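You operate a simulated robot arm through the tools that you are given. There is no shell and no other tool. Be economical: measure what you need, move in short steps, check, and stop when the job is done.

Carry out the task below with a simulated two-armed robot. There is one attempt and no reset: what you move stays moved.

TASK
Shut the right bench drawer. Then put the cream band on the glass of the light board away on the top of the trims bench. Then take the blue part cone on the near end of the belt and put it away on the free end of the doubling table. Then put the fat olive cone from the far end of the belt on the pad of the steam table. Then take the order card and leave it on the front lane of the belt. Then close the left packing drawer. The order counts. Set down upright: fat olive cone.
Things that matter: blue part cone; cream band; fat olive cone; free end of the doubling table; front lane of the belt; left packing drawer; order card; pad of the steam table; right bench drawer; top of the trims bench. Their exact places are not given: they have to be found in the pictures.

Only the result counts: the job must be done as asked and must still hold three seconds after the hand-in. Knocking over, shifting, dropping, spilling or breaking anything else fails it.

THE ROBOT
Two 7-joint arms with two-finger parallel grippers on one trunk, on a base that drives. Base frame: it is fixed to the floor where the robot stands at the start and does not move with it; the origin is under the middle of the robot, x ahead of it, y to its left, z up. Lengths are in m, angles in degrees, forces in N, time in s.
The left shoulder is at the start at [0.05, 0.168, 1.032], the right one opposite. With the tool pointing down near the work surface each hand reaches from about 0.22 to 0.66 m from the robot's upright axis, wherever it stands, measured 20 degrees to its own side. Places, roughly: blue part cone [0.75, 2.5, 0.75]; cream band (16x4x2 cm) [0.9, 1.5, 0.9]; fat olive cone [0.75, 3, 0.75]; free end of the doubling table [-6, -3, 0.8]; front lane of the belt (40x17 cm) [0.68, 2.28, 0.76]; left packing drawer [0.7, 4.3, 0.7]; order card [0.75, 3.5, 0.75]; pad of the steam table [0.9, -1.5, 0.9]; right bench drawer [0.6, 0, 0.7]; top of the trims bench [-2.5, 4.3, 0.8]. Payload 1.57 kg a hand.
Tool frame (each hand has its own): the origin (TCP) lies between the finger pads and is the grasp point; the fingertips stand 0.03 m ahead of it; z points along the fingers, y is the line along which they close. The gripper opens to 0.08 m. The fingers are 0.017 m wide and 0.012 m thick; the gripper's body (0.04 by 0.082 m) begins 0.08 m behind the TCP.
Orientation is told as [roll, pitch, yaw] about the base's x, y, z axes, in that order, counted from this pose: with the fingers straight down and closing along the base's y, the tool's x points along the base's -x, its y along +y and its z along -z.

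THE INTERFACE
- The arms move only by the tool nudge_tool. It takes "left_series", "right_series" or both (then of equal length, played together; a hand with none holds still); each is a list of rows, each an object of numbers (a shift or turn left out is 0, a gripper value left out holds the last): "wx", "wy", "wz": the turn, a rotation vector about the base's x, y, z in units of 5 degrees (1.0 is 5 degrees); "x", "y", "z": the shift along the base's x, y, z in units of 25 mm (1.0 is 25 mm); "hand": the gripper command, from -1 (shut) to 1 (fully open), values between in proportion. In form: [{"wx": .., "wy": .., "wz": .., "x": .., "y": .., "z": .., "hand": ..}, ...]. A call has 1 to 8 rows; each row shifts and turns the commanded pose from where the row before left it. A call with a number of a shift or a turn outside -1 to 1 is refused whole. Rows are played at 5 a second. More than 0.05 m and 8.6 degrees between two rows, or a gripper value outside its range, and nothing of the call is played. Where a pose cannot be reached the arm comes as near as it can. A force on the tool above 40 N (or 10 N above the force at the start of the call, whichever is more), or a blocked arm, ends the call early, and 0.2 s more pass. The fingers move at their own pace (about 0.045 m/s each) and stop on an object; they squeeze with about 21 N. The grip force told is the motor's: it shows also when the fingers shut on nothing. Time passes only in rows, and 0.2 s behind the last, so rows that do not move let the fingers close. It gives the time, the measured TCP pose, the force on the tool (base axes), the opening and the grip force at its end, in the units of the frame above (readings bear some noise), with the torque about the TCP (base axes, N m) and any sound that the robot's microphone picked up.
- Cameras (640 x 400 px; columns grow to the right, rows downward): "scene" is now at [0.1199, -0.0028, 1.2431]; the picture's right is [-0.10, -1.00, 0.00], its down [-0.66, 0.06, -0.75] and it looks along [0.74, -0.07, -0.66] (base axes); focal length 282 px, centre (320, 200). "left" rides on the left gripper at [0.072, 0.007, -0.122] in its tool frame; the picture's right is [-0.09, 1.00, 0.00], its down [-0.84, -0.08, -0.54] and it looks along [-0.54, -0.05, 0.84] (tool axes); focal length 238 px, centre (320, 200). "right" rides on the right gripper at [0.072, -0.007, -0.122] in its tool frame; the picture's right is [0.09, 1.00, 0.00], its down [-0.84, 0.08, -0.54] and it looks along [-0.54, 0.05, 0.84] (tool axes); focal length 238 px, centre (320, 200).
- capture(camera): a new picture of that camera. The clock stands still meanwhile.
- move_column(by): slides the trunk up (or, below 0, down) by that many m; the arms and the scene camera ride with it, the base frame stays. It gives what a move gives, with no picture.
- drive_base(legs): drives the robot by 1 to 6 legs, each [ahead, left, turn to the left] in m, m and degrees, along the robot's own axes; the way and the turn of a leg run together, so that a leg with both is an arc; at most 1.5 m and 180 degrees a leg. The arms and the cameras ride along, it lands a little off, and it stops where it bumps. It gives what a move gives.
- aim_head(pan, tilt): turns the head with the scene camera to pan (to the left, within 80 degrees either way) and tilt (down, from -29 to 69), counted from straight ahead of the robot. It gives what a move gives.
- locate(camera, pixels): for up to 12 pixels [column, row] of the newest picture of that camera ("zoom" is the newest enlarged one), the place [x, y, z] in the base frame of the surface seen there, good to about 0.002 m, but the place of the scene camera against the robot may be out by one fixed shift of up to 0.018 m in any direction. The clock stands still meanwhile.
- enlarge(camera, box): a new picture of the part [left, top, right, bottom] of that camera's present view, enlarged. The clock stands still meanwhile.
- sign_off(): hands the job in; it is judged then, once.

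Keep the steps short. Do not move on a guess: measure, check each grasp and each placing, and mend mistakes. In all there are 110 turns and 92 pictures (those below and enlarged ones count). Leave the grippers open and the arms clear of the work at the hand-in unless told otherwise, and finish with a single line.

The tools are called after "Emit:" as a command line: name --argument value ..., lists and objects as JSON in quotes. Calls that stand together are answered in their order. nudge_tool: Moves the arms, as the interface text tells. Its arguments: {"type":"object","properties":{"left_series":{"type":"array","items":{"type":"object","properties":{"wx":{"type":"number"},"wy":{"type":"number"},"wz":{"type":"number"},"x":{"type":"number"},"y":{"type":"number"},"z":{"type":"number"},"hand":{"type":"number"}}}},"right_series":{"type":"array","items":{"type":"object","properties":{"wx":{"type":"number"},"wy":{"type":"number"},"wz":{"type":"number"},"x":{"type":"number"},"y":{"type":"number"},"z":{"type":"number"},"hand":{"type":"number"}}}}},"required":[]} The other tools are called the same way: move_column (by) slides the trunk up or down; drive_base (legs) drives the base; aim_head (pan, tilt) turns the head that bears the scene camera; capture (camera) takes a picture; locate (camera, pixels) gives the place of the surface under pixels of a picture; enlarge (camera, box) takes an enlarged picture of a part of a camera's view; sign_off () hands the job in.

At the start:

```text
time_s: 0.0
left_ee_pos: [0.5158, 0.2391, 0.9664]
left_tcp_rot: [0.0, 0.0, -0.1]
left_contact_force: [-0.7, 0.3, 0.9]
left_moment: [0.0, 0.01, -0.01]
left_grip_width: 0.0798
left_finger_force: 0.0
right_ee_pos: [0.513, -0.2468, 0.9579]
right_tcp_rot: [0.0, 0.0, -0.1]
right_contact_force: [1.0, 0.9, -0.1]
right_moment: [0.01, -0.01, -0.03]
right_grip_width: 0.0802
right_finger_force: 0.1
trunk travel left (down, up): [-0.2, 0.243]
robot x, y, heading: [0.0032, -0.0032, 0.1]
head pan, tilt: [-5.5, 41.6]
```

scene: 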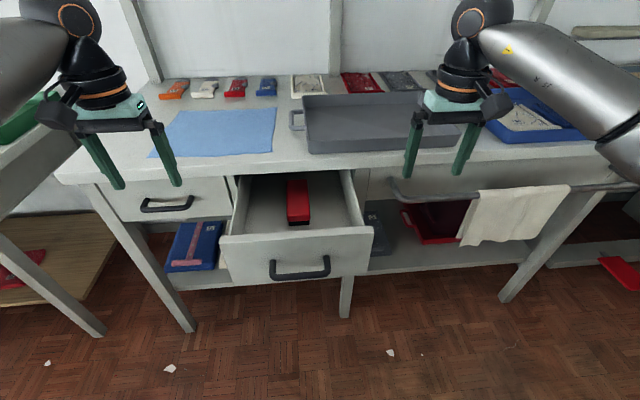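
right: 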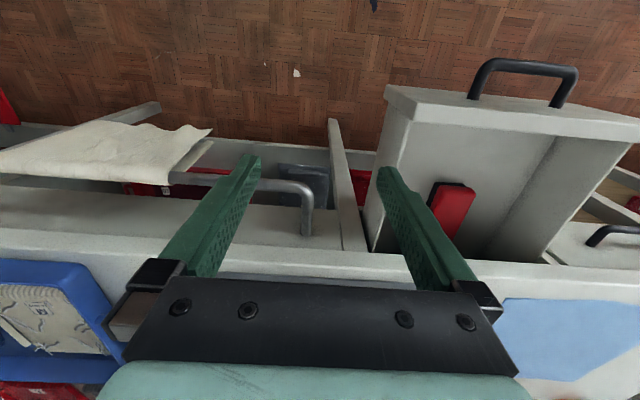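
left: 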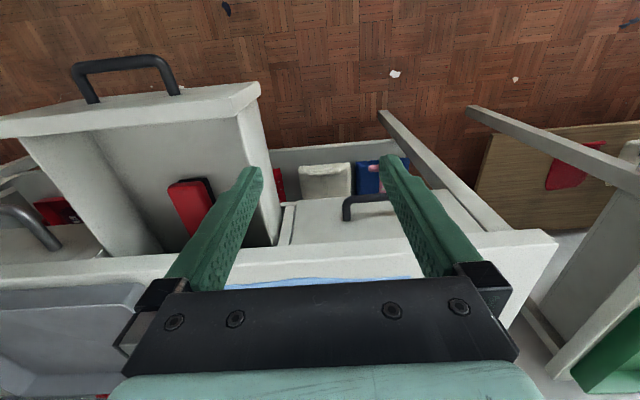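

The open drawer is right ahead, with its front around (298,255) and its handle at (300,270). I'll measure it and its closed neighbour.

Emit:
locate --camera "scene" --pixels '[[298, 233], [240, 240], [360, 235], [300, 272], [300, 258], [160, 200], [205, 190], [240, 170], [360, 178], [300, 190], [225, 260], [400, 160]]'

```text
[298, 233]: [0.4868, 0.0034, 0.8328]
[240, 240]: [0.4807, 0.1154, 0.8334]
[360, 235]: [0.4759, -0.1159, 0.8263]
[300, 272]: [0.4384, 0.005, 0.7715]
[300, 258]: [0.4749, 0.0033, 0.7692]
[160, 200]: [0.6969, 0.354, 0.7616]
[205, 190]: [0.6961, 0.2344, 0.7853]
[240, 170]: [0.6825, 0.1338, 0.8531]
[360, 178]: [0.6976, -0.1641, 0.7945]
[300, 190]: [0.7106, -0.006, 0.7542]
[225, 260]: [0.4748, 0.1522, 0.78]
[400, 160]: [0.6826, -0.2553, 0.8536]
```

The drawer front stands at x≈0.475 and the closed fronts at ≈0.697, so it has about 0.22 m to go. I'll push its handle (y≈0, z≈0.77) with the left hand, shut and tilted so the tips point ahead. First I back off, tilt and shut.

Emit:
nudge_tool --left_series '[{"x": -0.8, "y": -1, "wy": -0.75, "hand": -1}, {"x": -0.8, "y": -1, "wy": -0.75}, {"x": -0.8, "y": -1, "wy": -0.75}, {"x": -0.8, "y": -1, "wy": -0.75}, {"x": -0.8, "y": -1, "wy": -0.75}, {"x": -0.8, "y": -1, "wy": -0.75}, {"x": -0.8, "y": -1, "wy": -0.75}, {"x": -0.8, "y": -1, "wy": -0.75}]'

Emit:
nudge_tool --left_series '[{"y": -0.2, "z": -1}, {"y": -0.2, "z": -1}, {"y": -0.2, "z": -1}, {"y": -0.2, "z": -1}, {"y": -0.2, "z": -1}, {"y": -0.2, "z": -1}, {"y": -0.2, "z": -1}, {"y": 0, "z": -0.6}]'

Emit:
capture --camera "scene"

```text
time_s: 1.8
left_ee_pos: [0.3535, 0.0415, 0.9653]
left_tcp_rot: [0.0, -30.1, 0.2]
left_contact_force: [0.0, 0.8, 0.1]
left_moment: [0.02, 0.0, 0.04]
left_grip_width: 0.0
left_finger_force: 21.0
right_ee_pos: [0.5136, -0.2466, 0.9575]
right_tcp_rot: [0.1, 0.0, -0.1]
right_contact_force: [0.3, -0.4, 0.0]
right_moment: [0.0, -0.02, 0.0]
right_grip_width: 0.0802
right_finger_force: 0.1
trunk travel left (down, up): [-0.2, 0.243]
robot x, y, heading: [0.0031, 0.0009, -0.1]
head pan, tilt: [-5.5, 41.6]
```

```text
time_s: 3.6
left_ee_pos: [0.3554, 0.0046, 0.7747]
left_tcp_rot: [0.1, -30.0, 0.0]
left_contact_force: [0.4, 0.2, -0.1]
left_moment: [0.01, -0.01, -0.01]
left_grip_width: 0.0002
left_finger_force: 21.5
right_ee_pos: [0.5121, -0.2467, 0.957]
right_tcp_rot: [0.0, 0.0, 0.0]
right_contact_force: [0.2, -0.8, -0.1]
right_moment: [0.0, -0.02, 0.02]
right_grip_width: 0.08
right_finger_force: 0.1
trunk travel left (down, up): [-0.2, 0.243]
robot x, y, heading: [0.0017, -0.0027, -0.2]
head pan, tilt: [-5.5, 41.6]
```

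```text
88 pictures are left
```

scene: 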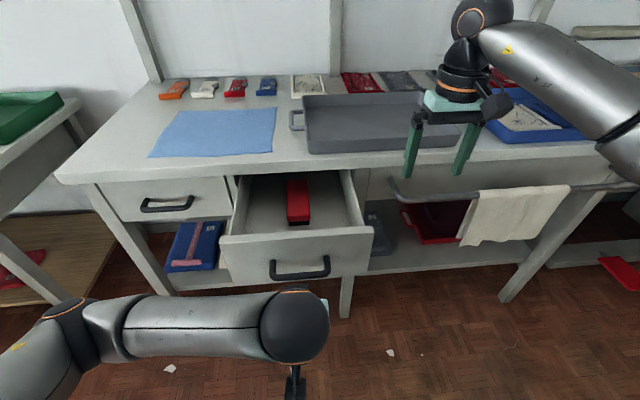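

The hand is in front of the handle. Pushing ahead now.

Emit:
nudge_tool --left_series '[{"x": 1}, {"x": 1}, {"x": 0.8}, {"x": 0.8}, {"x": 0.8}, {"x": 0.8}, {"x": 0.8}, {"x": 0.8}]'

Emit:
capture --camera "scene"

```text
time_s: 5.4
left_ee_pos: [0.5255, 0.0057, 0.7755]
left_tcp_rot: [0.1, -30.0, 0.0]
left_contact_force: [0.6, -0.5, -0.5]
left_moment: [0.0, -0.02, 0.0]
left_grip_width: 0.0002
left_finger_force: 20.5
right_ee_pos: [0.512, -0.246, 0.9565]
right_tcp_rot: [0.1, 0.0, -0.1]
right_contact_force: [0.3, -0.1, -1.0]
right_moment: [-0.03, 0.01, -0.01]
right_grip_width: 0.08
right_finger_force: 0.1
trunk travel left (down, up): [-0.2, 0.243]
robot x, y, heading: [-0.0009, -0.0009, 0.0]
head pan, tilt: [-5.5, 41.6]
```

```text
87 pictures are left
```

scene: 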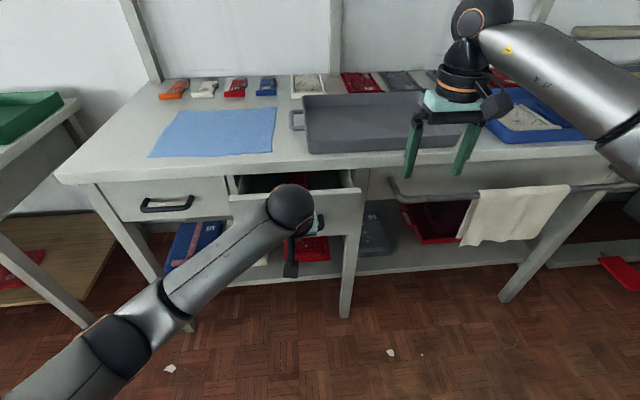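

The drawer is following. I'll go on until it meets resistance.

Emit:
nudge_tool --left_series '[{"x": 0.7}, {"x": 0.7}, {"x": 0.7}, {"x": 0.6}, {"x": 0.5}, {"x": 0.5}, {"x": 0.4}, {"x": 0.4}]'

Emit:
capture --camera "scene"

```text
time_s: 7.2
left_ee_pos: [0.6343, 0.0047, 0.7719]
left_tcp_rot: [0.1, -29.3, -0.2]
left_contact_force: [-22.0, 1.4, -2.7]
left_moment: [0.01, 0.51, 0.03]
left_grip_width: 0.0
left_finger_force: 21.8
right_ee_pos: [0.5112, -0.2463, 0.9571]
right_tcp_rot: [0.1, 0.0, -0.1]
right_contact_force: [0.3, -0.9, 0.6]
right_moment: [-0.03, 0.03, -0.02]
right_grip_width: 0.0799
right_finger_force: 0.0
trunk travel left (down, up): [-0.2, 0.243]
robot x, y, heading: [-0.0026, -0.0003, 0.0]
head pan, tilt: [-5.5, 41.6]
```

```text
86 pictures are left
```

scene: 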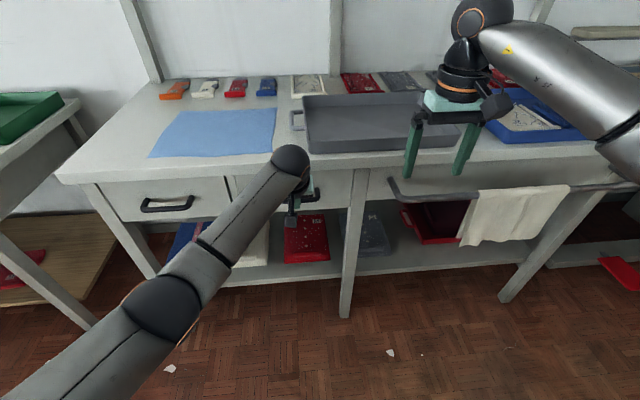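

22 N against the push says the drawer is at its stop. I back off and lift, then check it with locate, and look round.

Emit:
nudge_tool --left_series '[{"x": -1}, {"x": -1}, {"x": -1}, {"x": -1}, {"x": -1, "y": 0.4}, {"x": -1, "y": 0.5}, {"x": -1, "y": 0.5}, {"x": -1, "y": 0.5}]'

Emit:
nudge_tool --left_series '[{"wy": 0.75, "z": 1, "y": 0.8, "hand": 1}, {"wy": 0.75, "z": 1, "y": 0.8}, {"wy": 0.75, "z": 1, "y": 0.8}, {"wy": 0.75, "z": 1, "y": 0.8}, {"wy": 0.75, "z": 1, "y": 0.8}, {"wy": 0.75, "z": 1, "y": 0.8}, {"wy": 0.75, "z": 1, "y": 0.8}, {"wy": 0.75, "z": 1, "y": 0.8}]'

Emit:
capture --camera "scene"

Emit:
locate --camera "scene" --pixels '[[160, 215], [215, 195], [245, 185], [260, 205], [335, 180], [340, 205], [380, 180]]'

```text
time_s: 9.0
left_ee_pos: [0.4486, 0.0633, 0.786]
left_tcp_rot: [1.5, -32.0, 0.2]
left_contact_force: [0.0, -0.5, -0.6]
left_moment: [-0.03, 0.02, 0.0]
left_grip_width: 0.0001
left_finger_force: 21.4
right_ee_pos: [0.5116, -0.2454, 0.9564]
right_tcp_rot: [0.0, 0.0, -0.1]
right_contact_force: [0.5, 0.8, -0.8]
right_moment: [0.0, 0.03, -0.01]
right_grip_width: 0.0801
right_finger_force: 0.0
trunk travel left (down, up): [-0.2, 0.243]
robot x, y, heading: [0.0017, -0.0021, -0.1]
head pan, tilt: [-5.5, 41.6]
```

```text
time_s: 9.5
left_ee_pos: [0.4635, 0.1954, 0.7903]
left_tcp_rot: [19.5, -28.9, -1.7]
left_contact_force: [-0.4, -0.4, 0.6]
left_moment: [0.05, 0.0, 0.0]
left_grip_width: 0.0375
left_finger_force: 0.1
left hand out of reach, approached as far as the arm can: row 2
right_ee_pos: [0.5128, -0.2471, 0.9561]
right_tcp_rot: [0.0, 0.0, -0.1]
right_contact_force: [0.6, 0.1, 0.5]
right_moment: [0.02, -0.03, 0.0]
right_grip_width: 0.08
right_finger_force: 0.1
trunk travel left (down, up): [-0.2, 0.243]
robot x, y, heading: [0.0003, -0.0003, 0.1]
head pan, tilt: [-5.5, 41.6]
stopped in row 2 (left hand): the arm was blocked; the commanded pose is now the measured one
```

```text
85 pictures are left
```

scene: 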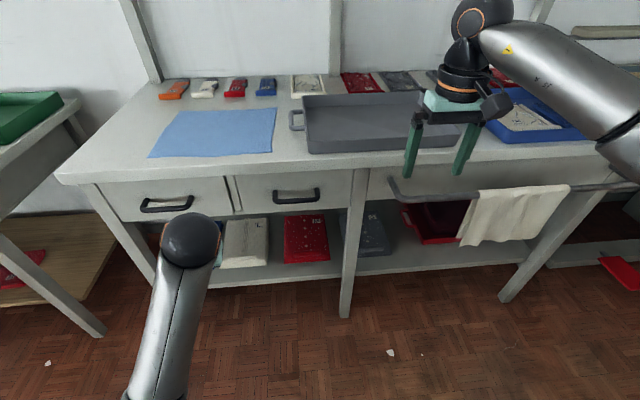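

```text
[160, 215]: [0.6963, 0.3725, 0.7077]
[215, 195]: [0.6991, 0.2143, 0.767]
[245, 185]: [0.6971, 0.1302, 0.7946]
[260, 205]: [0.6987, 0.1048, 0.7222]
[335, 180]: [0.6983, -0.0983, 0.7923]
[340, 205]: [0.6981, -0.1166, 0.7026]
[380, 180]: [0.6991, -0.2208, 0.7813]
```

The drawer front is flush at x≈0.698, so it is shut. The left arm ended in an odd pose (roll 19.5) against some limit. I'll straighten it gently: back and up, undoing the roll and pitch.

Emit:
nudge_tool --left_series '[{"x": -0.6, "z": 0.5, "wx": -0.7}, {"x": -0.6, "z": 0.5, "wx": -0.7}, {"x": -0.6, "z": 0.5, "wx": -0.7}, {"z": 0.8, "wx": -0.7, "wy": 0.6}, {"z": 0.8, "wx": -0.7, "wy": 0.6}, {"z": 0.8, "wx": -0.4, "wy": 0.6}]'

Emit:
nudge_tool --left_series '[{"z": 0.9, "wy": 0.6, "hand": 1}, {"z": 0.9, "wy": 0.6}, {"z": 0.9, "wy": 0.6}, {"z": 0.9, "wy": 0.6}, {"z": 0.9, "wy": 0.6}]'

```text
time_s: 10.0
left_ee_pos: [0.4458, 0.27, 0.8215]
left_tcp_rot: [26.0, -30.5, -0.5]
left_contact_force: [-0.7, 0.5, -0.2]
left_moment: [0.03, -0.01, -0.01]
left_grip_width: 0.08
left_finger_force: 0.0
right_ee_pos: [0.5124, -0.2454, 0.9569]
right_tcp_rot: [-0.1, 0.0, -0.1]
right_contact_force: [-0.1, 0.4, -0.1]
right_moment: [0.0, -0.01, -0.02]
right_grip_width: 0.0802
right_finger_force: 0.1
trunk travel left (down, up): [-0.2, 0.243]
robot x, y, heading: [0.0031, -0.0005, 0.3]
head pan, tilt: [-5.5, 41.6]
stopped in row 2 (left hand): the arm was blocked; the commanded pose is now the measured one
```

```text
time_s: 10.6
left_ee_pos: [0.4349, 0.3396, 0.8591]
left_tcp_rot: [38.2, -25.4, -0.3]
left_contact_force: [0.3, 0.1, -0.1]
left_moment: [0.01, 0.0, 0.0]
left_grip_width: 0.0798
left_finger_force: 0.1
right_ee_pos: [0.5129, -0.2454, 0.9567]
right_tcp_rot: [0.0, -0.1, -0.1]
right_contact_force: [0.1, 0.3, -0.1]
right_moment: [-0.01, 0.04, 0.05]
right_grip_width: 0.0798
right_finger_force: 0.0
trunk travel left (down, up): [-0.2, 0.243]
robot x, y, heading: [0.0008, -0.0007, 0.0]
head pan, tilt: [-5.5, 41.6]
stopped in row 2 (left hand): the arm was blocked; the commanded pose is now the measured one
```

The arm is swinging between configurations without touching anything. I'll let it settle, then move slowly.

Emit:
nudge_tool --left_series '[{}, {}, {"z": 0.3}, {"z": 0.3}, {"z": 0.3}, {"z": 0.3}]'

Emit:
capture --camera "scene"

```text
time_s: 12.0
left_ee_pos: [0.4292, 0.3632, 0.893]
left_tcp_rot: [42.0, -24.7, 0.1]
left_contact_force: [-0.4, 0.4, -0.1]
left_moment: [0.0, -0.01, 0.01]
left_grip_width: 0.0799
left_finger_force: 0.1
right_ee_pos: [0.5116, -0.246, 0.9571]
right_tcp_rot: [-0.1, 0.0, 0.0]
right_contact_force: [-0.5, -0.1, -0.5]
right_moment: [-0.01, 0.0, -0.01]
right_grip_width: 0.0803
right_finger_force: 0.0
trunk travel left (down, up): [-0.2, 0.243]
robot x, y, heading: [-0.0045, 0.0001, 0.0]
head pan, tilt: [-5.5, 41.6]
```

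```text
84 pictures are left
```

scene: 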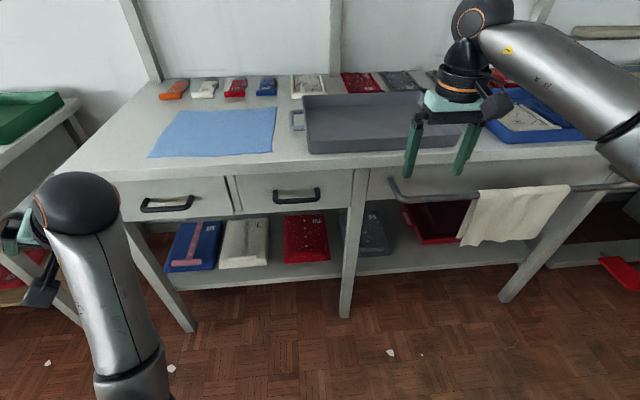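

Now it tracks. I'll take out the roll and pitch slowly.

Emit:
nudge_tool --left_series '[{"wx": -0.8, "wy": 0.4, "z": 0.3}, {"wx": -0.8, "wy": 0.4, "z": 0.3}, {"wx": -0.8, "wy": 0.4, "z": 0.3}, {"wx": -0.8, "wy": 0.5, "z": 0.3}, {"wx": -0.8, "wy": 0.5, "z": 0.3}, {"wx": -0.8, "wy": 0.5, "z": 0.3}, {"wx": -0.8, "wy": 0.5, "z": 0.3}, {"wx": -0.8, "wy": 0.5, "z": 0.3}]'

Emit:
aim_head --pan 70 --tilt 30

Emit:
capture --camera "scene"

```text
time_s: 12.5
left_ee_pos: [0.4234, 0.3888, 0.9185]
left_tcp_rot: [38.9, -23.2, 4.8]
left_contact_force: [0.4, 0.3, 0.2]
left_moment: [-0.02, 0.01, 0.02]
left_grip_width: 0.0802
left_finger_force: 0.0
right_ee_pos: [0.5125, -0.2474, 0.956]
right_tcp_rot: [0.0, 0.0, -0.1]
right_contact_force: [-0.1, 0.0, 0.0]
right_moment: [0.01, 0.01, 0.03]
right_grip_width: 0.08
right_finger_force: 0.1
trunk travel left (down, up): [-0.2, 0.243]
robot x, y, heading: [-0.0021, 0.0004, 0.3]
head pan, tilt: [-5.5, 41.6]
stopped in row 2 (left hand): the arm was blocked; the commanded pose is now the measured one
```

```text
time_s: 14.0
left_ee_pos: [0.4237, 0.3895, 0.9177]
left_tcp_rot: [39.1, -23.2, 4.9]
left_contact_force: [0.2, -0.3, 0.2]
left_moment: [0.01, 0.02, 0.03]
left_grip_width: 0.08
left_finger_force: 0.1
right_ee_pos: [0.5133, -0.2466, 0.9565]
right_tcp_rot: [0.0, 0.0, -0.1]
right_contact_force: [-0.3, 0.3, 0.0]
right_moment: [0.01, 0.0, -0.01]
right_grip_width: 0.0802
right_finger_force: 0.1
trunk travel left (down, up): [-0.2, 0.243]
robot x, y, heading: [-0.0025, 0.0034, -0.0]
head pan, tilt: [70.0, 30.0]
```

```text
83 pictures are left
```

scene: 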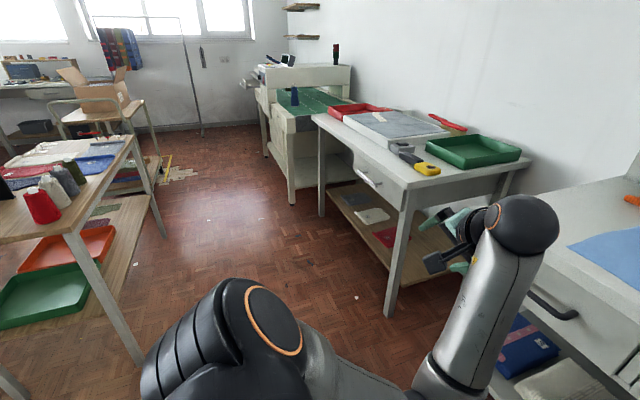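

I'll straighten the wrist with smaller turns.

Emit:
nudge_tool --left_series '[{}, {"wx": -0.3}, {"wx": -0.3}, {"wx": -0.3}, {"wx": -0.3}, {"wx": -0.3}, {"wx": -0.3}, {"wx": -0.3}]'

Emit:
nudge_tool --left_series '[{"wx": -0.4, "wy": 0.2}, {"wx": -0.4, "wy": 0.2}, {"wx": -0.4, "wy": 0.2}, {"wx": -0.4, "wy": 0.2}, {"wx": -0.4, "wy": 0.2}, {"wx": -0.4, "wy": 0.2}, {"wx": -0.4, "wy": 0.2}, {"wx": -0.4, "wy": 0.2}]'

```text
time_s: 15.8
left_ee_pos: [0.4233, 0.3892, 0.9182]
left_tcp_rot: [27.7, -22.0, 9.0]
left_contact_force: [-0.9, -0.8, 0.1]
left_moment: [0.02, -0.04, 0.0]
left_grip_width: 0.0798
left_finger_force: 0.0
right_ee_pos: [0.5134, -0.2461, 0.9558]
right_tcp_rot: [0.0, 0.0, -0.1]
right_contact_force: [0.0, -0.4, -0.8]
right_moment: [0.02, 0.01, 0.03]
right_grip_width: 0.0797
right_finger_force: 0.1
trunk travel left (down, up): [-0.2, 0.243]
robot x, y, heading: [0.0027, -0.0007, -0.0]
head pan, tilt: [70.0, 30.0]
```

```text
time_s: 17.6
left_ee_pos: [0.4231, 0.3896, 0.9185]
left_tcp_rot: [13.0, -10.8, 13.3]
left_contact_force: [0.1, -0.6, -0.7]
left_moment: [-0.02, -0.01, 0.0]
left_grip_width: 0.0797
left_finger_force: 0.1
right_ee_pos: [0.5137, -0.2461, 0.9571]
right_tcp_rot: [0.0, -0.1, -0.1]
right_contact_force: [-0.4, 0.6, -0.4]
right_moment: [0.04, -0.03, 0.04]
right_grip_width: 0.0801
right_finger_force: 0.0
trunk travel left (down, up): [-0.2, 0.243]
robot x, y, heading: [-0.0023, -0.0007, -0.3]
head pan, tilt: [70.0, 30.0]
```

That works; finishing the straightening and raising a little.

Emit:
nudge_tool --left_series '[{"wx": -0.33, "wy": 0.27, "wz": -0.33, "z": 0.3, "y": -0.3}, {"wx": -0.33, "wy": 0.27, "wz": -0.33, "z": 0.3, "y": -0.3}, {"wx": -0.33, "wy": 0.27, "wz": -0.33, "z": 0.3, "y": -0.3}, {"wx": -0.33, "wy": 0.27, "wz": -0.33, "z": 0.3, "y": -0.3}, {"wx": -0.33, "wy": 0.27, "wz": -0.33, "z": 0.3, "y": -0.3}, {"wx": -0.33, "wy": 0.27, "wz": -0.33, "z": 0.3, "y": -0.3}, {"wx": -0.33, "wy": 0.27, "wz": -0.33, "z": 0.3, "y": -0.3}, {"wx": -0.33, "wy": 0.27, "wz": -0.33, "z": 0.3, "y": -0.3}]'

Emit:
locate --camera "scene" --pixels '[[315, 118], [500, 182], [395, 310], [295, 200], [265, 155], [130, 140], [160, 235], [140, 360], [380, 125], [300, 110], [600, 290], [200, 200]]'

```text
time_s: 19.4
left_ee_pos: [0.4379, 0.3645, 0.9775]
left_tcp_rot: [1.2, 1.5, 1.0]
left_contact_force: [0.6, 0.3, -0.2]
left_moment: [-0.03, 0.01, -0.01]
left_grip_width: 0.0798
left_finger_force: 0.1
left hand out of reach, approached as far as the arm can: row 2, 3, 4, 5, 6, 7
right_ee_pos: [0.5125, -0.2458, 0.9562]
right_tcp_rot: [0.0, -0.1, -0.1]
right_contact_force: [0.3, 0.4, -0.4]
right_moment: [-0.03, 0.03, -0.02]
right_grip_width: 0.0801
right_finger_force: 0.1
trunk travel left (down, up): [-0.2, 0.243]
robot x, y, heading: [0.0018, 0.0003, -0.3]
head pan, tilt: [70.0, 30.0]
```

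```text
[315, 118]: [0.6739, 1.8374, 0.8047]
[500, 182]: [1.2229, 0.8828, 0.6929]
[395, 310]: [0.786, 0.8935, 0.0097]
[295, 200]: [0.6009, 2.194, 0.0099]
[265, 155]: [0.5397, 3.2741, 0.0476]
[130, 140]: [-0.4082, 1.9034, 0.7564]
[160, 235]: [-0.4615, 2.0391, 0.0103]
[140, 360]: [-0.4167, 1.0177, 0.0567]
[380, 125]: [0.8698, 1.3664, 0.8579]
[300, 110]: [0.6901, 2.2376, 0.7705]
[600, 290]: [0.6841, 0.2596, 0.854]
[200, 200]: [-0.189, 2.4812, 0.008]
```

The aisle runs in y between x≈-0.41 and x≈0.67. I'll strafe left to the light board at y≈1.5, keeping heading 0.

Emit:
drive_base --legs '[[0, 0.75, 0], [0, 0.7, 0]]'

Emit:
aim_head --pan 0 --tilt 40

Emit:
capture --camera "scene"

```text
time_s: 32.5
left_ee_pos: [0.4382, 1.8107, 0.978]
left_tcp_rot: [1.1, 1.5, 0.8]
left_contact_force: [-0.2, 0.3, 0.9]
left_moment: [-0.01, 0.02, 0.0]
left_grip_width: 0.0801
left_finger_force: 0.1
right_ee_pos: [0.5115, 1.1991, 0.956]
right_tcp_rot: [0.0, 0.0, -0.2]
right_contact_force: [-0.3, 0.0, -0.4]
right_moment: [0.01, -0.02, 0.03]
right_grip_width: 0.0798
right_finger_force: 0.1
trunk travel left (down, up): [-0.2, 0.243]
robot x, y, heading: [-0.0016, 1.4481, 0.1]
head pan, tilt: [70.0, 30.0]
```

```text
time_s: 33.9
left_ee_pos: [0.4382, 1.8101, 0.9778]
left_tcp_rot: [1.2, 1.5, 0.9]
left_contact_force: [-0.4, -0.2, 0.6]
left_moment: [-0.01, 0.01, 0.02]
left_grip_width: 0.0801
left_finger_force: 0.1
right_ee_pos: [0.5108, 1.1998, 0.9565]
right_tcp_rot: [0.0, 0.1, -0.2]
right_contact_force: [0.7, -1.0, 0.3]
right_moment: [-0.02, -0.01, 0.03]
right_grip_width: 0.08
right_finger_force: 0.1
trunk travel left (down, up): [-0.2, 0.243]
robot x, y, heading: [0.0041, 1.4462, -0.0]
head pan, tilt: [0.0, 40.0]
```

```text
82 pictures are left
```

scene: 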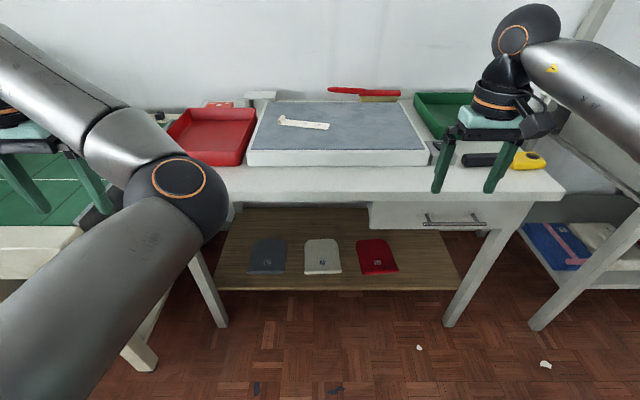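

The cream band lies on the light board glass at about (303,123). Zooming in and measuring.

Emit:
enlarge --camera "scene" --box '[240, 85, 400, 185]'

Emit:
locate --camera "scene" --pixels '[[282, 121], [303, 124], [325, 127], [303, 135], [340, 150], [380, 130], [340, 158], [260, 125]]'

```text
4.00 times, centred on (320, 135) of scene
```

zoom: 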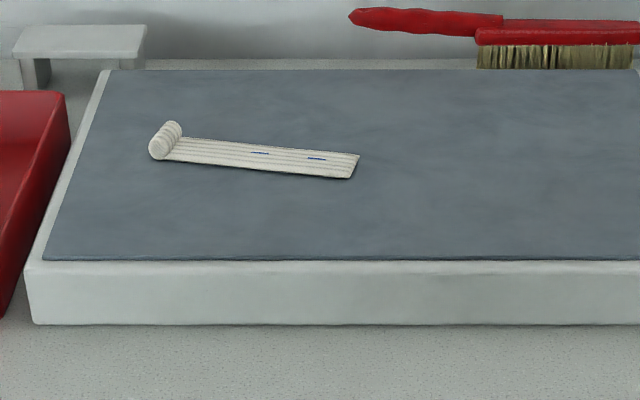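

```text
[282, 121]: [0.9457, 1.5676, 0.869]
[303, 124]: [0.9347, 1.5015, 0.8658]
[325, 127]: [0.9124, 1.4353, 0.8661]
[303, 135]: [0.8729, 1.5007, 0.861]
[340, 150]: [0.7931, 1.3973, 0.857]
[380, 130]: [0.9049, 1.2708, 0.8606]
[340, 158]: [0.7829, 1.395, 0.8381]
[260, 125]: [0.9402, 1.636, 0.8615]
```

I also need to know where the left elbow is before driving nearer.

Emit:
locate --camera "scene" --pixels '[[180, 180], [215, 200], [150, 235], [110, 130], [60, 80], [40, 190], [100, 200], [450, 130], [250, 180], [230, 205], [420, 195], [500, 210]]'

Emit:
capture --camera "left"

```text
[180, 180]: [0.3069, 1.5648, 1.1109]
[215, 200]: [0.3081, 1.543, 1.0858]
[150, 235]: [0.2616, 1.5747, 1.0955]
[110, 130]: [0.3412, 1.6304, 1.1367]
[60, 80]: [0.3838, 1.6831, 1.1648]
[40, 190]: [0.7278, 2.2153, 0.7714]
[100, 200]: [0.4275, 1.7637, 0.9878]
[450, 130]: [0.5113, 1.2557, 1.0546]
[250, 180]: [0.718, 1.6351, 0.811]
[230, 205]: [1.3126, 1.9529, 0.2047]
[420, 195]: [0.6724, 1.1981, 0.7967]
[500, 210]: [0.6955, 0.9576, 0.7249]
```

```text
80 pictures are left
```

left: 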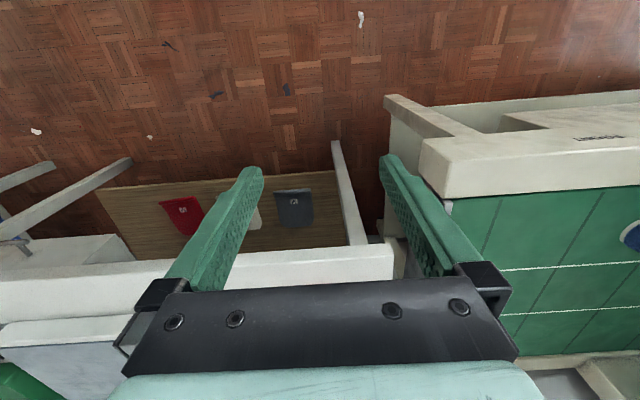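

The left elbow is high (z≈1.1), so it is clear. I check the lower shelf edge, the legs and the belt table so the base won't bump.

Emit:
locate --camera "scene" --pixels '[[330, 289], [215, 320], [450, 325], [140, 360], [60, 250], [220, 290], [440, 280], [350, 200]]'

Emit:
drive_base --legs '[[0, 0.18, 0]]'

```text
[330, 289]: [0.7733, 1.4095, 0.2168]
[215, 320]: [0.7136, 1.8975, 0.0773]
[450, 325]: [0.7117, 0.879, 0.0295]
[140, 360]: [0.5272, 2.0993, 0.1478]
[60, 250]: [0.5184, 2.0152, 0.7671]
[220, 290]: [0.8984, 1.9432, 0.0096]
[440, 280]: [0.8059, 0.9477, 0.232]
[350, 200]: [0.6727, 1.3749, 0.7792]
```

```text
time_s: 36.2
left_ee_pos: [0.4384, 1.9911, 0.977]
left_tcp_rot: [1.2, 1.6, 1.0]
left_contact_force: [0.3, -0.4, 0.2]
left_moment: [-0.01, 0.01, 0.01]
left_grip_width: 0.0798
left_finger_force: 0.0
right_ee_pos: [0.5116, 1.3808, 0.9562]
right_tcp_rot: [0.0, 0.0, -0.1]
right_contact_force: [0.1, 0.3, -0.5]
right_moment: [-0.03, 0.01, 0.01]
right_grip_width: 0.08
right_finger_force: 0.1
trunk travel left (down, up): [-0.2, 0.243]
robot x, y, heading: [-0.0001, 1.6268, 0.3]
head pan, tilt: [0.0, 40.0]
```

Space under the table is free up to the shelf at x≈0.77. I drive ahead 0.33.

Emit:
drive_base --legs '[[0.33, 0, 0]]'

Emit:
capture --camera "right"

Emit:
capture --camera "scene"

```text
time_s: 38.3
left_ee_pos: [0.7609, 1.9916, 0.9782]
left_tcp_rot: [1.2, 1.5, 0.9]
left_contact_force: [0.1, -0.8, -0.1]
left_moment: [0.01, -0.01, 0.01]
left_grip_width: 0.0799
left_finger_force: 0.1
right_ee_pos: [0.8341, 1.3802, 0.9562]
right_tcp_rot: [0.1, 0.0, -0.3]
right_contact_force: [0.5, 0.0, -0.8]
right_moment: [0.0, -0.03, 0.04]
right_grip_width: 0.0801
right_finger_force: 0.1
trunk travel left (down, up): [-0.2, 0.243]
robot x, y, heading: [0.3205, 1.6267, -0.0]
head pan, tilt: [0.0, 40.0]
```

```text
79 pictures are left
```

right: 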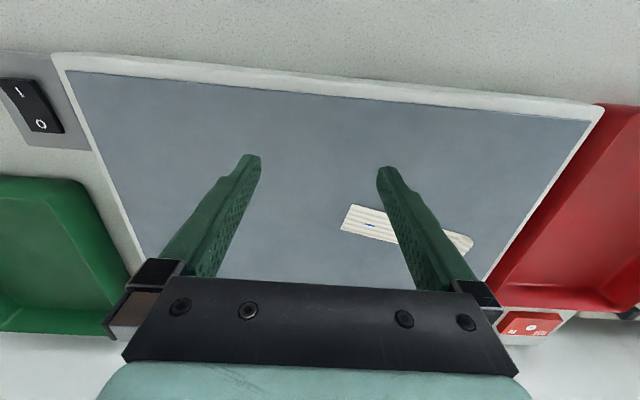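

```text
78 pictures are left
```

scene: 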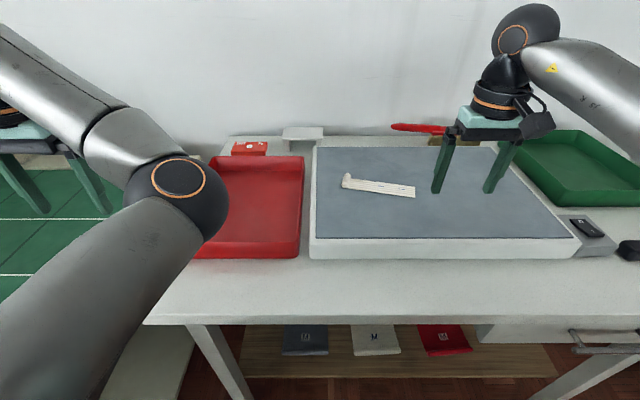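

The band is now in reach. I measure it with both cameras.

Emit:
locate --camera "right" --pixels '[[350, 218], [368, 226], [385, 230], [462, 240], [470, 244], [340, 190]]'

Emit:
enlarge --camera "scene" --box '[330, 160, 426, 220]'

Emit:
locate --camera "zoom" --pixels '[[120, 95], [110, 150], [150, 180], [540, 190], [530, 240], [330, 160], [300, 320], [140, 130]]'

```text
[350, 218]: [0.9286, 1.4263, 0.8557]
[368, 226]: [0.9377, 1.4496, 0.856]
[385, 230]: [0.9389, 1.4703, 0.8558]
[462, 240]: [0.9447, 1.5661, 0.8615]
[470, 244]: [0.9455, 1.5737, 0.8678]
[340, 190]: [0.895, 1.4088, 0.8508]
```

```text
6.67 times, centred on (378, 190) of scene
```

zoom: 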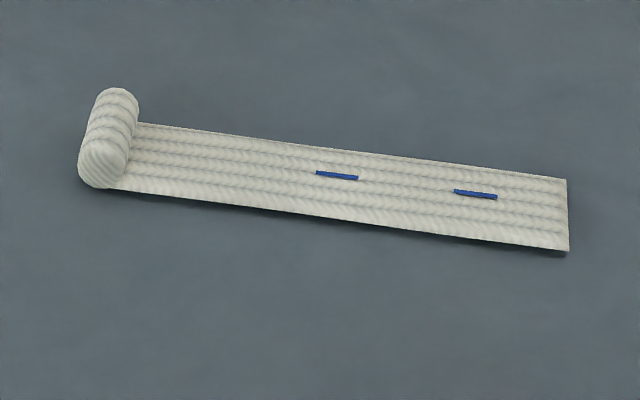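

```text
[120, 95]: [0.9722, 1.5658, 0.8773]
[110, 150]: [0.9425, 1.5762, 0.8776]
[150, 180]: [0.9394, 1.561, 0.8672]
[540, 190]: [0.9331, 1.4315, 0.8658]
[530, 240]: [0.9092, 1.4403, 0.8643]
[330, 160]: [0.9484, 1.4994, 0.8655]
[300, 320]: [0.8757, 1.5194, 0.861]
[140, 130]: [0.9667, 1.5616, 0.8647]
```

The hand camera puts the glass at z≈0.851, so the scene camera reads about 1 cm high. The band runs about 14° off the y axis with its roll at y≈1.57. I'll grip across its width beside the roll, so the right hand yaws about +76° over it, then I look again.

Emit:
nudge_tool --right_series '[{"wz": 0.95, "y": 0.45, "x": 0.25}, {"wz": 0.95, "y": 0.45, "x": 0.25}, {"wz": 0.95, "y": 0.45, "x": 0.25}, {"wz": 0.95, "y": 0.45, "x": 0.25}, {"wz": 0.95, "y": 0.45, "x": 0.25}, {"wz": 0.95, "y": 0.45, "x": 0.25}, {"wz": 0.95, "y": 0.45, "x": 0.25}, {"wz": 0.95, "y": 0.45, "x": 0.25}]'

Emit:
nudge_tool --right_series '[{"wz": 0.95, "y": 0.4, "x": 0.3}, {"wz": 0.95, "y": 0.4, "x": 0.3}, {"wz": 0.95, "y": 0.4, "x": 0.3}, {"wz": 0.95, "y": 0.4, "x": 0.3}, {"wz": 0.95, "y": 0.4, "x": 0.3}, {"wz": 0.95, "y": 0.4, "x": 0.3}, {"wz": 0.95, "y": 0.4, "x": 0.3}, {"wz": 0.95, "y": 0.4, "x": 0.3}]'

Emit:
capture --camera "right"

```text
time_s: 40.1
left_ee_pos: [0.7615, 1.9915, 0.9775]
left_tcp_rot: [1.2, 1.5, 1.0]
left_contact_force: [-0.2, 0.3, 0.3]
left_moment: [-0.02, 0.04, -0.01]
left_grip_width: 0.08
left_finger_force: 0.0
right_ee_pos: [0.8709, 1.448, 0.9552]
right_tcp_rot: [0.0, 0.1, 28.4]
right_contact_force: [0.8, 0.1, 0.2]
right_moment: [0.0, 0.0, -0.02]
right_grip_width: 0.08
right_finger_force: 0.1
right hand out of reach, approached as far as the arm can: row 7, 8
trunk travel left (down, up): [-0.2, 0.243]
robot x, y, heading: [0.3201, 1.6277, 0.0]
head pan, tilt: [0.0, 40.0]
```

```text
time_s: 41.9
left_ee_pos: [0.7608, 1.9917, 0.9788]
left_tcp_rot: [1.3, 1.5, 0.8]
left_contact_force: [-0.1, -0.2, 0.1]
left_moment: [-0.04, 0.0, 0.01]
left_grip_width: 0.0801
left_finger_force: 0.3
right_ee_pos: [0.8659, 1.4349, 0.9524]
right_tcp_rot: [0.0, 0.0, 30.6]
right_contact_force: [-0.3, 0.4, 0.0]
right_moment: [-0.03, 0.01, 0.01]
right_grip_width: 0.0801
right_finger_force: 0.1
right hand out of reach, approached as far as the arm can: row 1, 2, 3, 4, 5, 6, 7, 8
trunk travel left (down, up): [-0.2, 0.243]
robot x, y, heading: [0.3259, 1.6275, 0.1]
head pan, tilt: [0.0, 40.0]
```

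```text
76 pictures are left
```

right: 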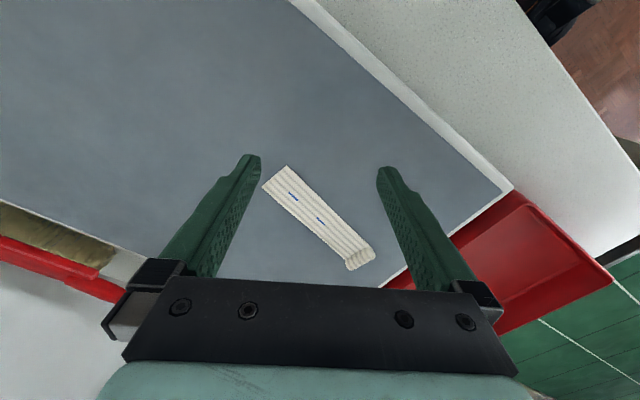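

The wrist won't yaw further that way. I'll try the opposite direction: go over the roll with yaw about -14°, where the fingers can also pinch the roll (2 cm thick) along y.

Emit:
nudge_tool --right_series '[{"wz": -0.9, "x": 0.2}, {"wz": -0.9, "x": 0.2}, {"wz": -0.9, "x": 0.2}, {"wz": -0.9, "x": 0.2}, {"wz": -0.9, "x": 0.2}, {"wz": -0.9, "x": 0.2}, {"wz": -0.9, "x": 0.2}, {"wz": -0.9, "x": 0.2}]'

Emit:
nudge_tool --right_series '[{"wz": -0.9, "y": 0.9, "x": 0.3}, {"wz": -0.9, "y": 0.9, "x": 0.3}, {"y": 0.9, "x": 0.3}, {"y": 0.9, "x": 0.3}, {"y": 0.8}, {"y": 0.5}]'

Emit:
capture --camera "right"

```text
time_s: 43.7
left_ee_pos: [0.7601, 1.9913, 0.978]
left_tcp_rot: [1.2, 1.5, 1.0]
left_contact_force: [-0.3, 0.2, 0.2]
left_moment: [-0.01, -0.01, -0.01]
left_grip_width: 0.0801
left_finger_force: 0.1
right_ee_pos: [0.9067, 1.4345, 0.954]
right_tcp_rot: [0.0, 0.1, -5.4]
right_contact_force: [0.1, -0.2, 0.4]
right_moment: [0.0, 0.0, -0.02]
right_grip_width: 0.08
right_finger_force: 0.1
trunk travel left (down, up): [-0.2, 0.243]
robot x, y, heading: [0.3206, 1.6284, -0.0]
head pan, tilt: [0.0, 40.0]
```

```text
time_s: 45.1
left_ee_pos: [0.7603, 1.9906, 0.9779]
left_tcp_rot: [1.3, 1.5, 1.0]
left_contact_force: [0.0, 0.0, 0.1]
left_moment: [-0.01, -0.03, -0.01]
left_grip_width: 0.08
left_finger_force: 0.1
right_ee_pos: [0.9159, 1.5492, 0.9493]
right_tcp_rot: [0.0, 0.0, -14.4]
right_contact_force: [-0.4, -1.0, 0.3]
right_moment: [-0.01, 0.0, -0.01]
right_grip_width: 0.0801
right_finger_force: 0.0
right hand out of reach, approached as far as the arm can: row 4, 5
trunk travel left (down, up): [-0.2, 0.243]
robot x, y, heading: [0.324, 1.6297, -0.1]
head pan, tilt: [0.0, 40.0]
```

```text
75 pictures are left
```

right: 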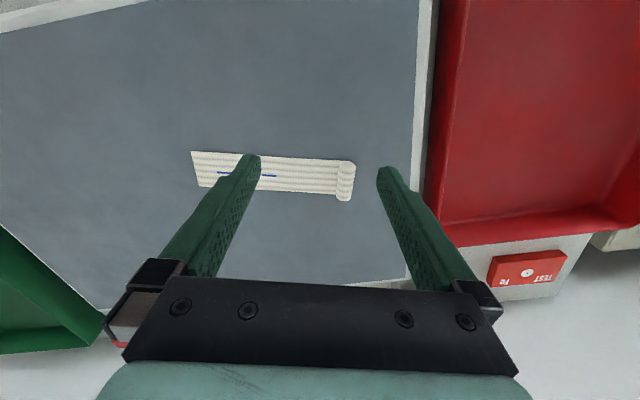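

Good view of the roll at (347,180). I measure it.

Emit:
locate --camera "right" --pixels '[[347, 163], [346, 180], [344, 198], [352, 180], [338, 178], [325, 175], [195, 170], [300, 215]]'

```text
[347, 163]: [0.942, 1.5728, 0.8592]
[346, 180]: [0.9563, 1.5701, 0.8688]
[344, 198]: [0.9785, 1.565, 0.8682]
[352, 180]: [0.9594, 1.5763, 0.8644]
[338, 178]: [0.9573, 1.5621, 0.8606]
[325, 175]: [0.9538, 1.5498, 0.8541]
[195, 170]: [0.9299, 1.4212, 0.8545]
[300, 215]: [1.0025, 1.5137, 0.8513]
```

Roll centre ≈(0.958,1.569), top 0.869, glass 0.851. It is at the edge of my reach, so I edge the base 5 cm ahead.

Emit:
drive_base --legs '[[0.06, 0, 0]]'

```text
time_s: 46.1
left_ee_pos: [0.821, 1.9919, 0.9782]
left_tcp_rot: [1.1, 1.5, 0.9]
left_contact_force: [0.3, 0.9, -0.5]
left_moment: [-0.01, -0.01, -0.02]
left_grip_width: 0.0801
left_finger_force: 0.0
right_ee_pos: [0.9769, 1.5493, 0.9491]
right_tcp_rot: [0.0, 0.0, -14.4]
right_contact_force: [0.8, -0.3, -0.1]
right_moment: [0.04, 0.0, 0.01]
right_grip_width: 0.0801
right_finger_force: 0.1
trunk travel left (down, up): [-0.2, 0.243]
robot x, y, heading: [0.3835, 1.6262, -0.1]
head pan, tilt: [0.0, 40.0]
```

Emit:
nudge_tool --right_series '[{"x": -0.4, "y": 0.4, "hand": 0}, {"x": -0.4, "y": 0.4}, {"z": -0.6}, {"z": -0.6}, {"z": -0.6}, {}]'

Emit:
capture --camera "right"

```text
time_s: 47.5
left_ee_pos: [0.8202, 1.9924, 0.9774]
left_tcp_rot: [1.1, 1.5, 0.8]
left_contact_force: [-0.1, 0.2, 0.3]
left_moment: [-0.02, 0.02, 0.0]
left_grip_width: 0.08
left_finger_force: 0.1
right_ee_pos: [0.9579, 1.5689, 0.9035]
right_tcp_rot: [-0.1, 0.1, -14.5]
right_contact_force: [-0.2, 0.3, -0.3]
right_moment: [-0.01, 0.02, -0.06]
right_grip_width: 0.0401
right_finger_force: 0.0
trunk travel left (down, up): [-0.2, 0.243]
robot x, y, heading: [0.382, 1.6248, -0.2]
head pan, tilt: [0.0, 40.0]
```

```text
74 pictures are left
```

right: 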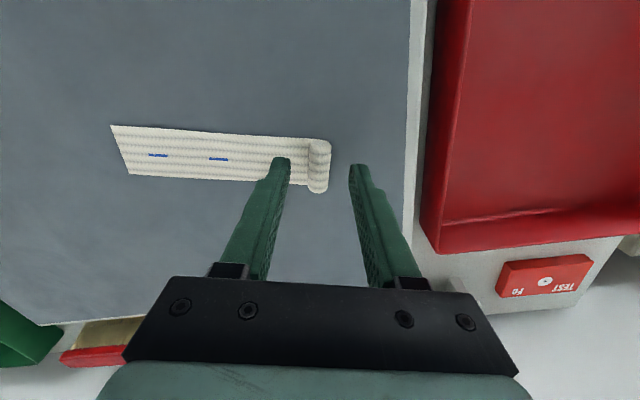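

The fingers straddle the roll. Down 15 mm and close.

Emit:
nudge_tool --right_series '[{"z": -0.3}, {"z": -0.3}, {}, {"hand": -1}, {}, {}, {}]'

Emit:
capture --camera "right"

```text
time_s: 49.1
left_ee_pos: [0.8203, 1.992, 0.9771]
left_tcp_rot: [1.3, 1.5, 0.8]
left_contact_force: [-0.5, 0.5, 0.7]
left_moment: [-0.01, -0.01, -0.04]
left_grip_width: 0.08
left_finger_force: 0.1
right_ee_pos: [0.957, 1.569, 0.8896]
right_tcp_rot: [0.0, -0.1, -14.3]
right_contact_force: [-0.4, -0.8, -0.6]
right_moment: [0.01, 0.02, 0.01]
right_grip_width: 0.0151
right_finger_force: 20.8
trunk travel left (down, up): [-0.2, 0.243]
robot x, y, heading: [0.3818, 1.6293, 0.2]
head pan, tilt: [0.0, 40.0]
```

```text
73 pictures are left
```

right: 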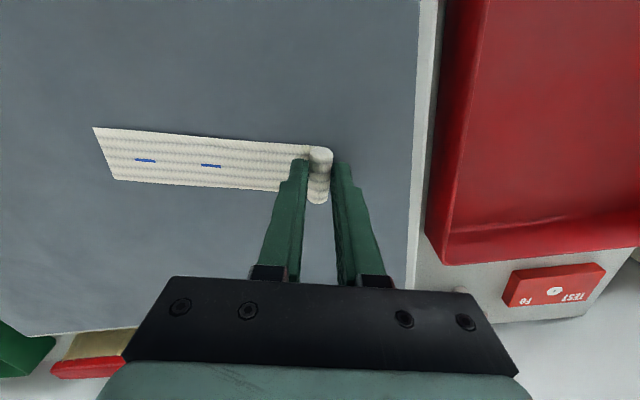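

Gripped at 15 mm opening. Lifting.

Emit:
nudge_tool --right_series '[{"z": 0.3}, {"z": 0.5}, {"z": 0.8}, {"z": 0.8}, {"z": 0.8}, {"z": 0.8}]'

Emit:
capture --camera "right"

```text
time_s: 50.5
left_ee_pos: [0.8194, 1.991, 0.9775]
left_tcp_rot: [1.2, 1.4, 0.8]
left_contact_force: [0.2, -0.3, 0.6]
left_moment: [-0.02, 0.02, -0.03]
left_grip_width: 0.0798
left_finger_force: 0.0
right_ee_pos: [0.9564, 1.5681, 0.9907]
right_tcp_rot: [0.1, 0.0, -14.4]
right_contact_force: [0.3, -0.5, -0.1]
right_moment: [0.0, -0.03, -0.01]
right_grip_width: 0.0148
right_finger_force: 20.7
trunk travel left (down, up): [-0.2, 0.243]
robot x, y, heading: [0.3832, 1.6289, -0.4]
head pan, tilt: [0.0, 40.0]
```

```text
72 pictures are left
```

right: 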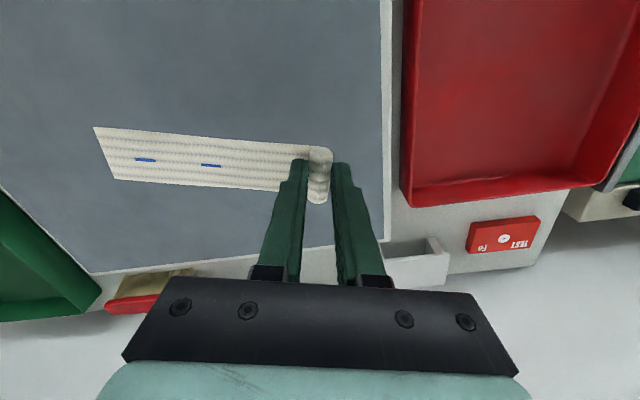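

The band rides firmly in the hand. I back out to x≈0.05, then look left for the way to the trims bench.

Emit:
drive_base --legs '[[-0.36, 0, 0]]'

Emit:
aim_head --pan 80 --tilt 22

Emit:
capture --camera "scene"

```text
time_s: 52.8
left_ee_pos: [0.4604, 1.9923, 0.9789]
left_tcp_rot: [1.2, 1.4, 0.9]
left_contact_force: [-0.6, -0.3, 0.3]
left_moment: [0.02, 0.05, 0.03]
left_grip_width: 0.0799
left_finger_force: 0.0
right_ee_pos: [0.5975, 1.5681, 0.9889]
right_tcp_rot: [0.0, 0.0, -14.4]
right_contact_force: [0.7, -0.4, -0.4]
right_moment: [-0.01, 0.03, 0.0]
right_grip_width: 0.0151
right_finger_force: 21.3
trunk travel left (down, up): [-0.2, 0.243]
robot x, y, heading: [0.0212, 1.6282, -0.3]
head pan, tilt: [0.0, 40.0]
```

```text
time_s: 54.3
left_ee_pos: [0.4611, 1.9907, 0.9773]
left_tcp_rot: [1.1, 1.6, 0.9]
left_contact_force: [-0.4, 0.0, -0.1]
left_moment: [0.0, 0.0, 0.0]
left_grip_width: 0.0801
left_finger_force: 0.0
right_ee_pos: [0.5973, 1.5679, 0.9893]
right_tcp_rot: [0.0, 0.0, -14.4]
right_contact_force: [0.3, -0.2, 0.1]
right_moment: [0.05, -0.02, -0.02]
right_grip_width: 0.0148
right_finger_force: 20.7
trunk travel left (down, up): [-0.2, 0.243]
robot x, y, heading: [0.0235, 1.6346, -0.2]
head pan, tilt: [80.0, 22.0]
```

```text
71 pictures are left
```

scene: 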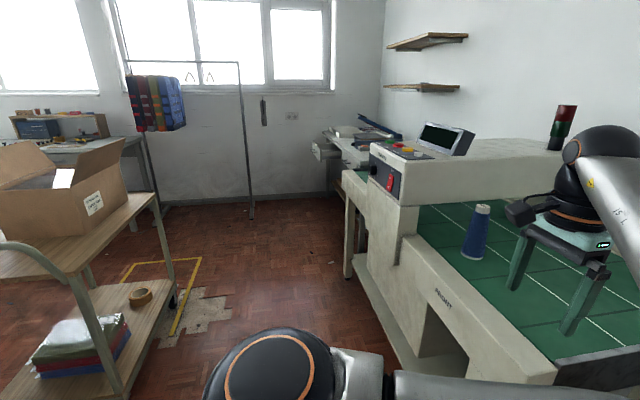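

I see the blue cone on the belt, a trolley with a box on the left, and a bench at far left. Measuring.

Emit:
locate --camera "scene" --pixels '[[475, 250], [480, 210], [150, 200], [120, 380], [165, 300], [100, 150], [60, 155], [165, 200], [250, 205], [345, 270], [240, 275], [130, 150]]'

Emit:
enlarge --camera "scene" --box '[0, 80, 200, 205]'

```text
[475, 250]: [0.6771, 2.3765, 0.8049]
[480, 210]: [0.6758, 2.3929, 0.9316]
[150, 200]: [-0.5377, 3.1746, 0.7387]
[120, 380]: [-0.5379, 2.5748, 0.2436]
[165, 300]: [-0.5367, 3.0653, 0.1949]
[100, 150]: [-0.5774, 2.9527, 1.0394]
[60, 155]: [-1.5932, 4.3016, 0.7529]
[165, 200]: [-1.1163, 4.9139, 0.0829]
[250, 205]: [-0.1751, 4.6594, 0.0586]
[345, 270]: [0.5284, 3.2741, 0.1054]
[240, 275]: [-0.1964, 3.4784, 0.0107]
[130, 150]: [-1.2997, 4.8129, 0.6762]
```

```text
3.20 times, centred on (100, 142) of scene
```

zoom: 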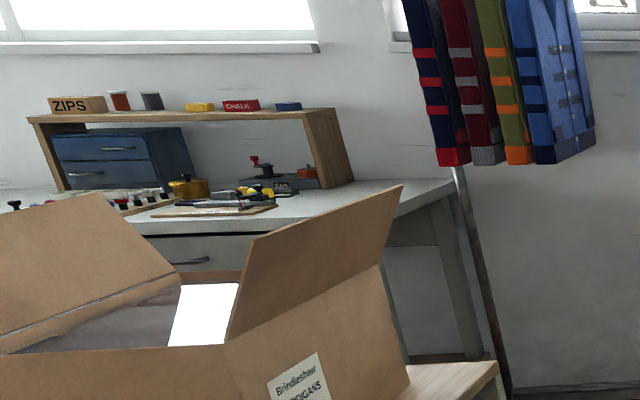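

The trims bench stands beyond the trolley, along the far wall, with its front at y≈4.2 and x below -1.4. I raise the trunk for clearance, strafe to y≈2.1, turn left 90° and go up the aisle.

Emit:
move_column --by 0.15

Emit:
drive_base --legs '[[0, 0.45, 0], [0, 0, 90], [1.4, 0, 0]]'

Emit:
aim_head --pan 45 --tilt 25

Emit:
capture --camera "scene"

```text
time_s: 56.1
left_ee_pos: [0.4609, 1.9913, 1.1275]
left_tcp_rot: [1.2, 1.5, 0.9]
left_contact_force: [0.0, -0.3, -0.3]
left_moment: [-0.01, 0.01, -0.02]
left_grip_width: 0.0799
left_finger_force: 0.0
right_ee_pos: [0.5971, 1.5688, 1.1389]
right_tcp_rot: [0.0, 0.0, -14.4]
right_contact_force: [-0.6, 0.3, 0.1]
right_moment: [0.02, 0.01, -0.01]
right_grip_width: 0.0151
right_finger_force: 20.6
trunk travel left (down, up): [-0.35, 0.093]
robot x, y, heading: [0.0203, 1.6295, -0.1]
head pan, tilt: [80.0, 22.0]
```

```text
time_s: 71.0
left_ee_pos: [-0.3505, 3.9089, 1.1272]
left_tcp_rot: [1.2, 1.4, 91.1]
left_contact_force: [0.8, 0.0, -0.1]
left_moment: [0.0, 0.0, 0.01]
left_grip_width: 0.0798
left_finger_force: 0.0
right_ee_pos: [0.0716, 4.0472, 1.1395]
right_tcp_rot: [0.0, 0.0, 75.9]
right_contact_force: [0.2, -0.2, 0.2]
right_moment: [-0.04, -0.02, -0.02]
right_grip_width: 0.0148
right_finger_force: 20.7
trunk travel left (down, up): [-0.35, 0.093]
robot x, y, heading: [0.0145, 3.4727, 90.0]
head pan, tilt: [80.0, 22.0]
```

```text
time_s: 72.0
left_ee_pos: [-0.3512, 3.9094, 1.128]
left_tcp_rot: [1.2, 1.5, 91.2]
left_contact_force: [0.0, -0.2, 0.4]
left_moment: [0.04, -0.02, 0.01]
left_grip_width: 0.08
left_finger_force: 0.0
right_ee_pos: [0.0712, 4.0479, 1.1385]
right_tcp_rot: [0.0, 0.0, 75.9]
right_contact_force: [-0.3, 1.0, 0.6]
right_moment: [-0.01, -0.02, 0.01]
right_grip_width: 0.0151
right_finger_force: 20.7
trunk travel left (down, up): [-0.35, 0.093]
robot x, y, heading: [0.0117, 3.4711, 90.1]
head pan, tilt: [45.0, 25.0]
```

```text
69 pictures are left
```

scene: 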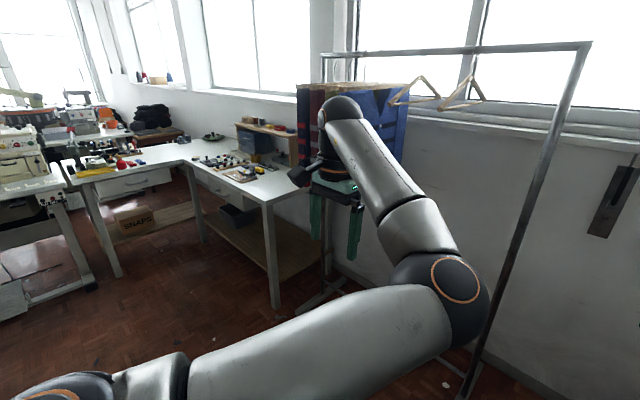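

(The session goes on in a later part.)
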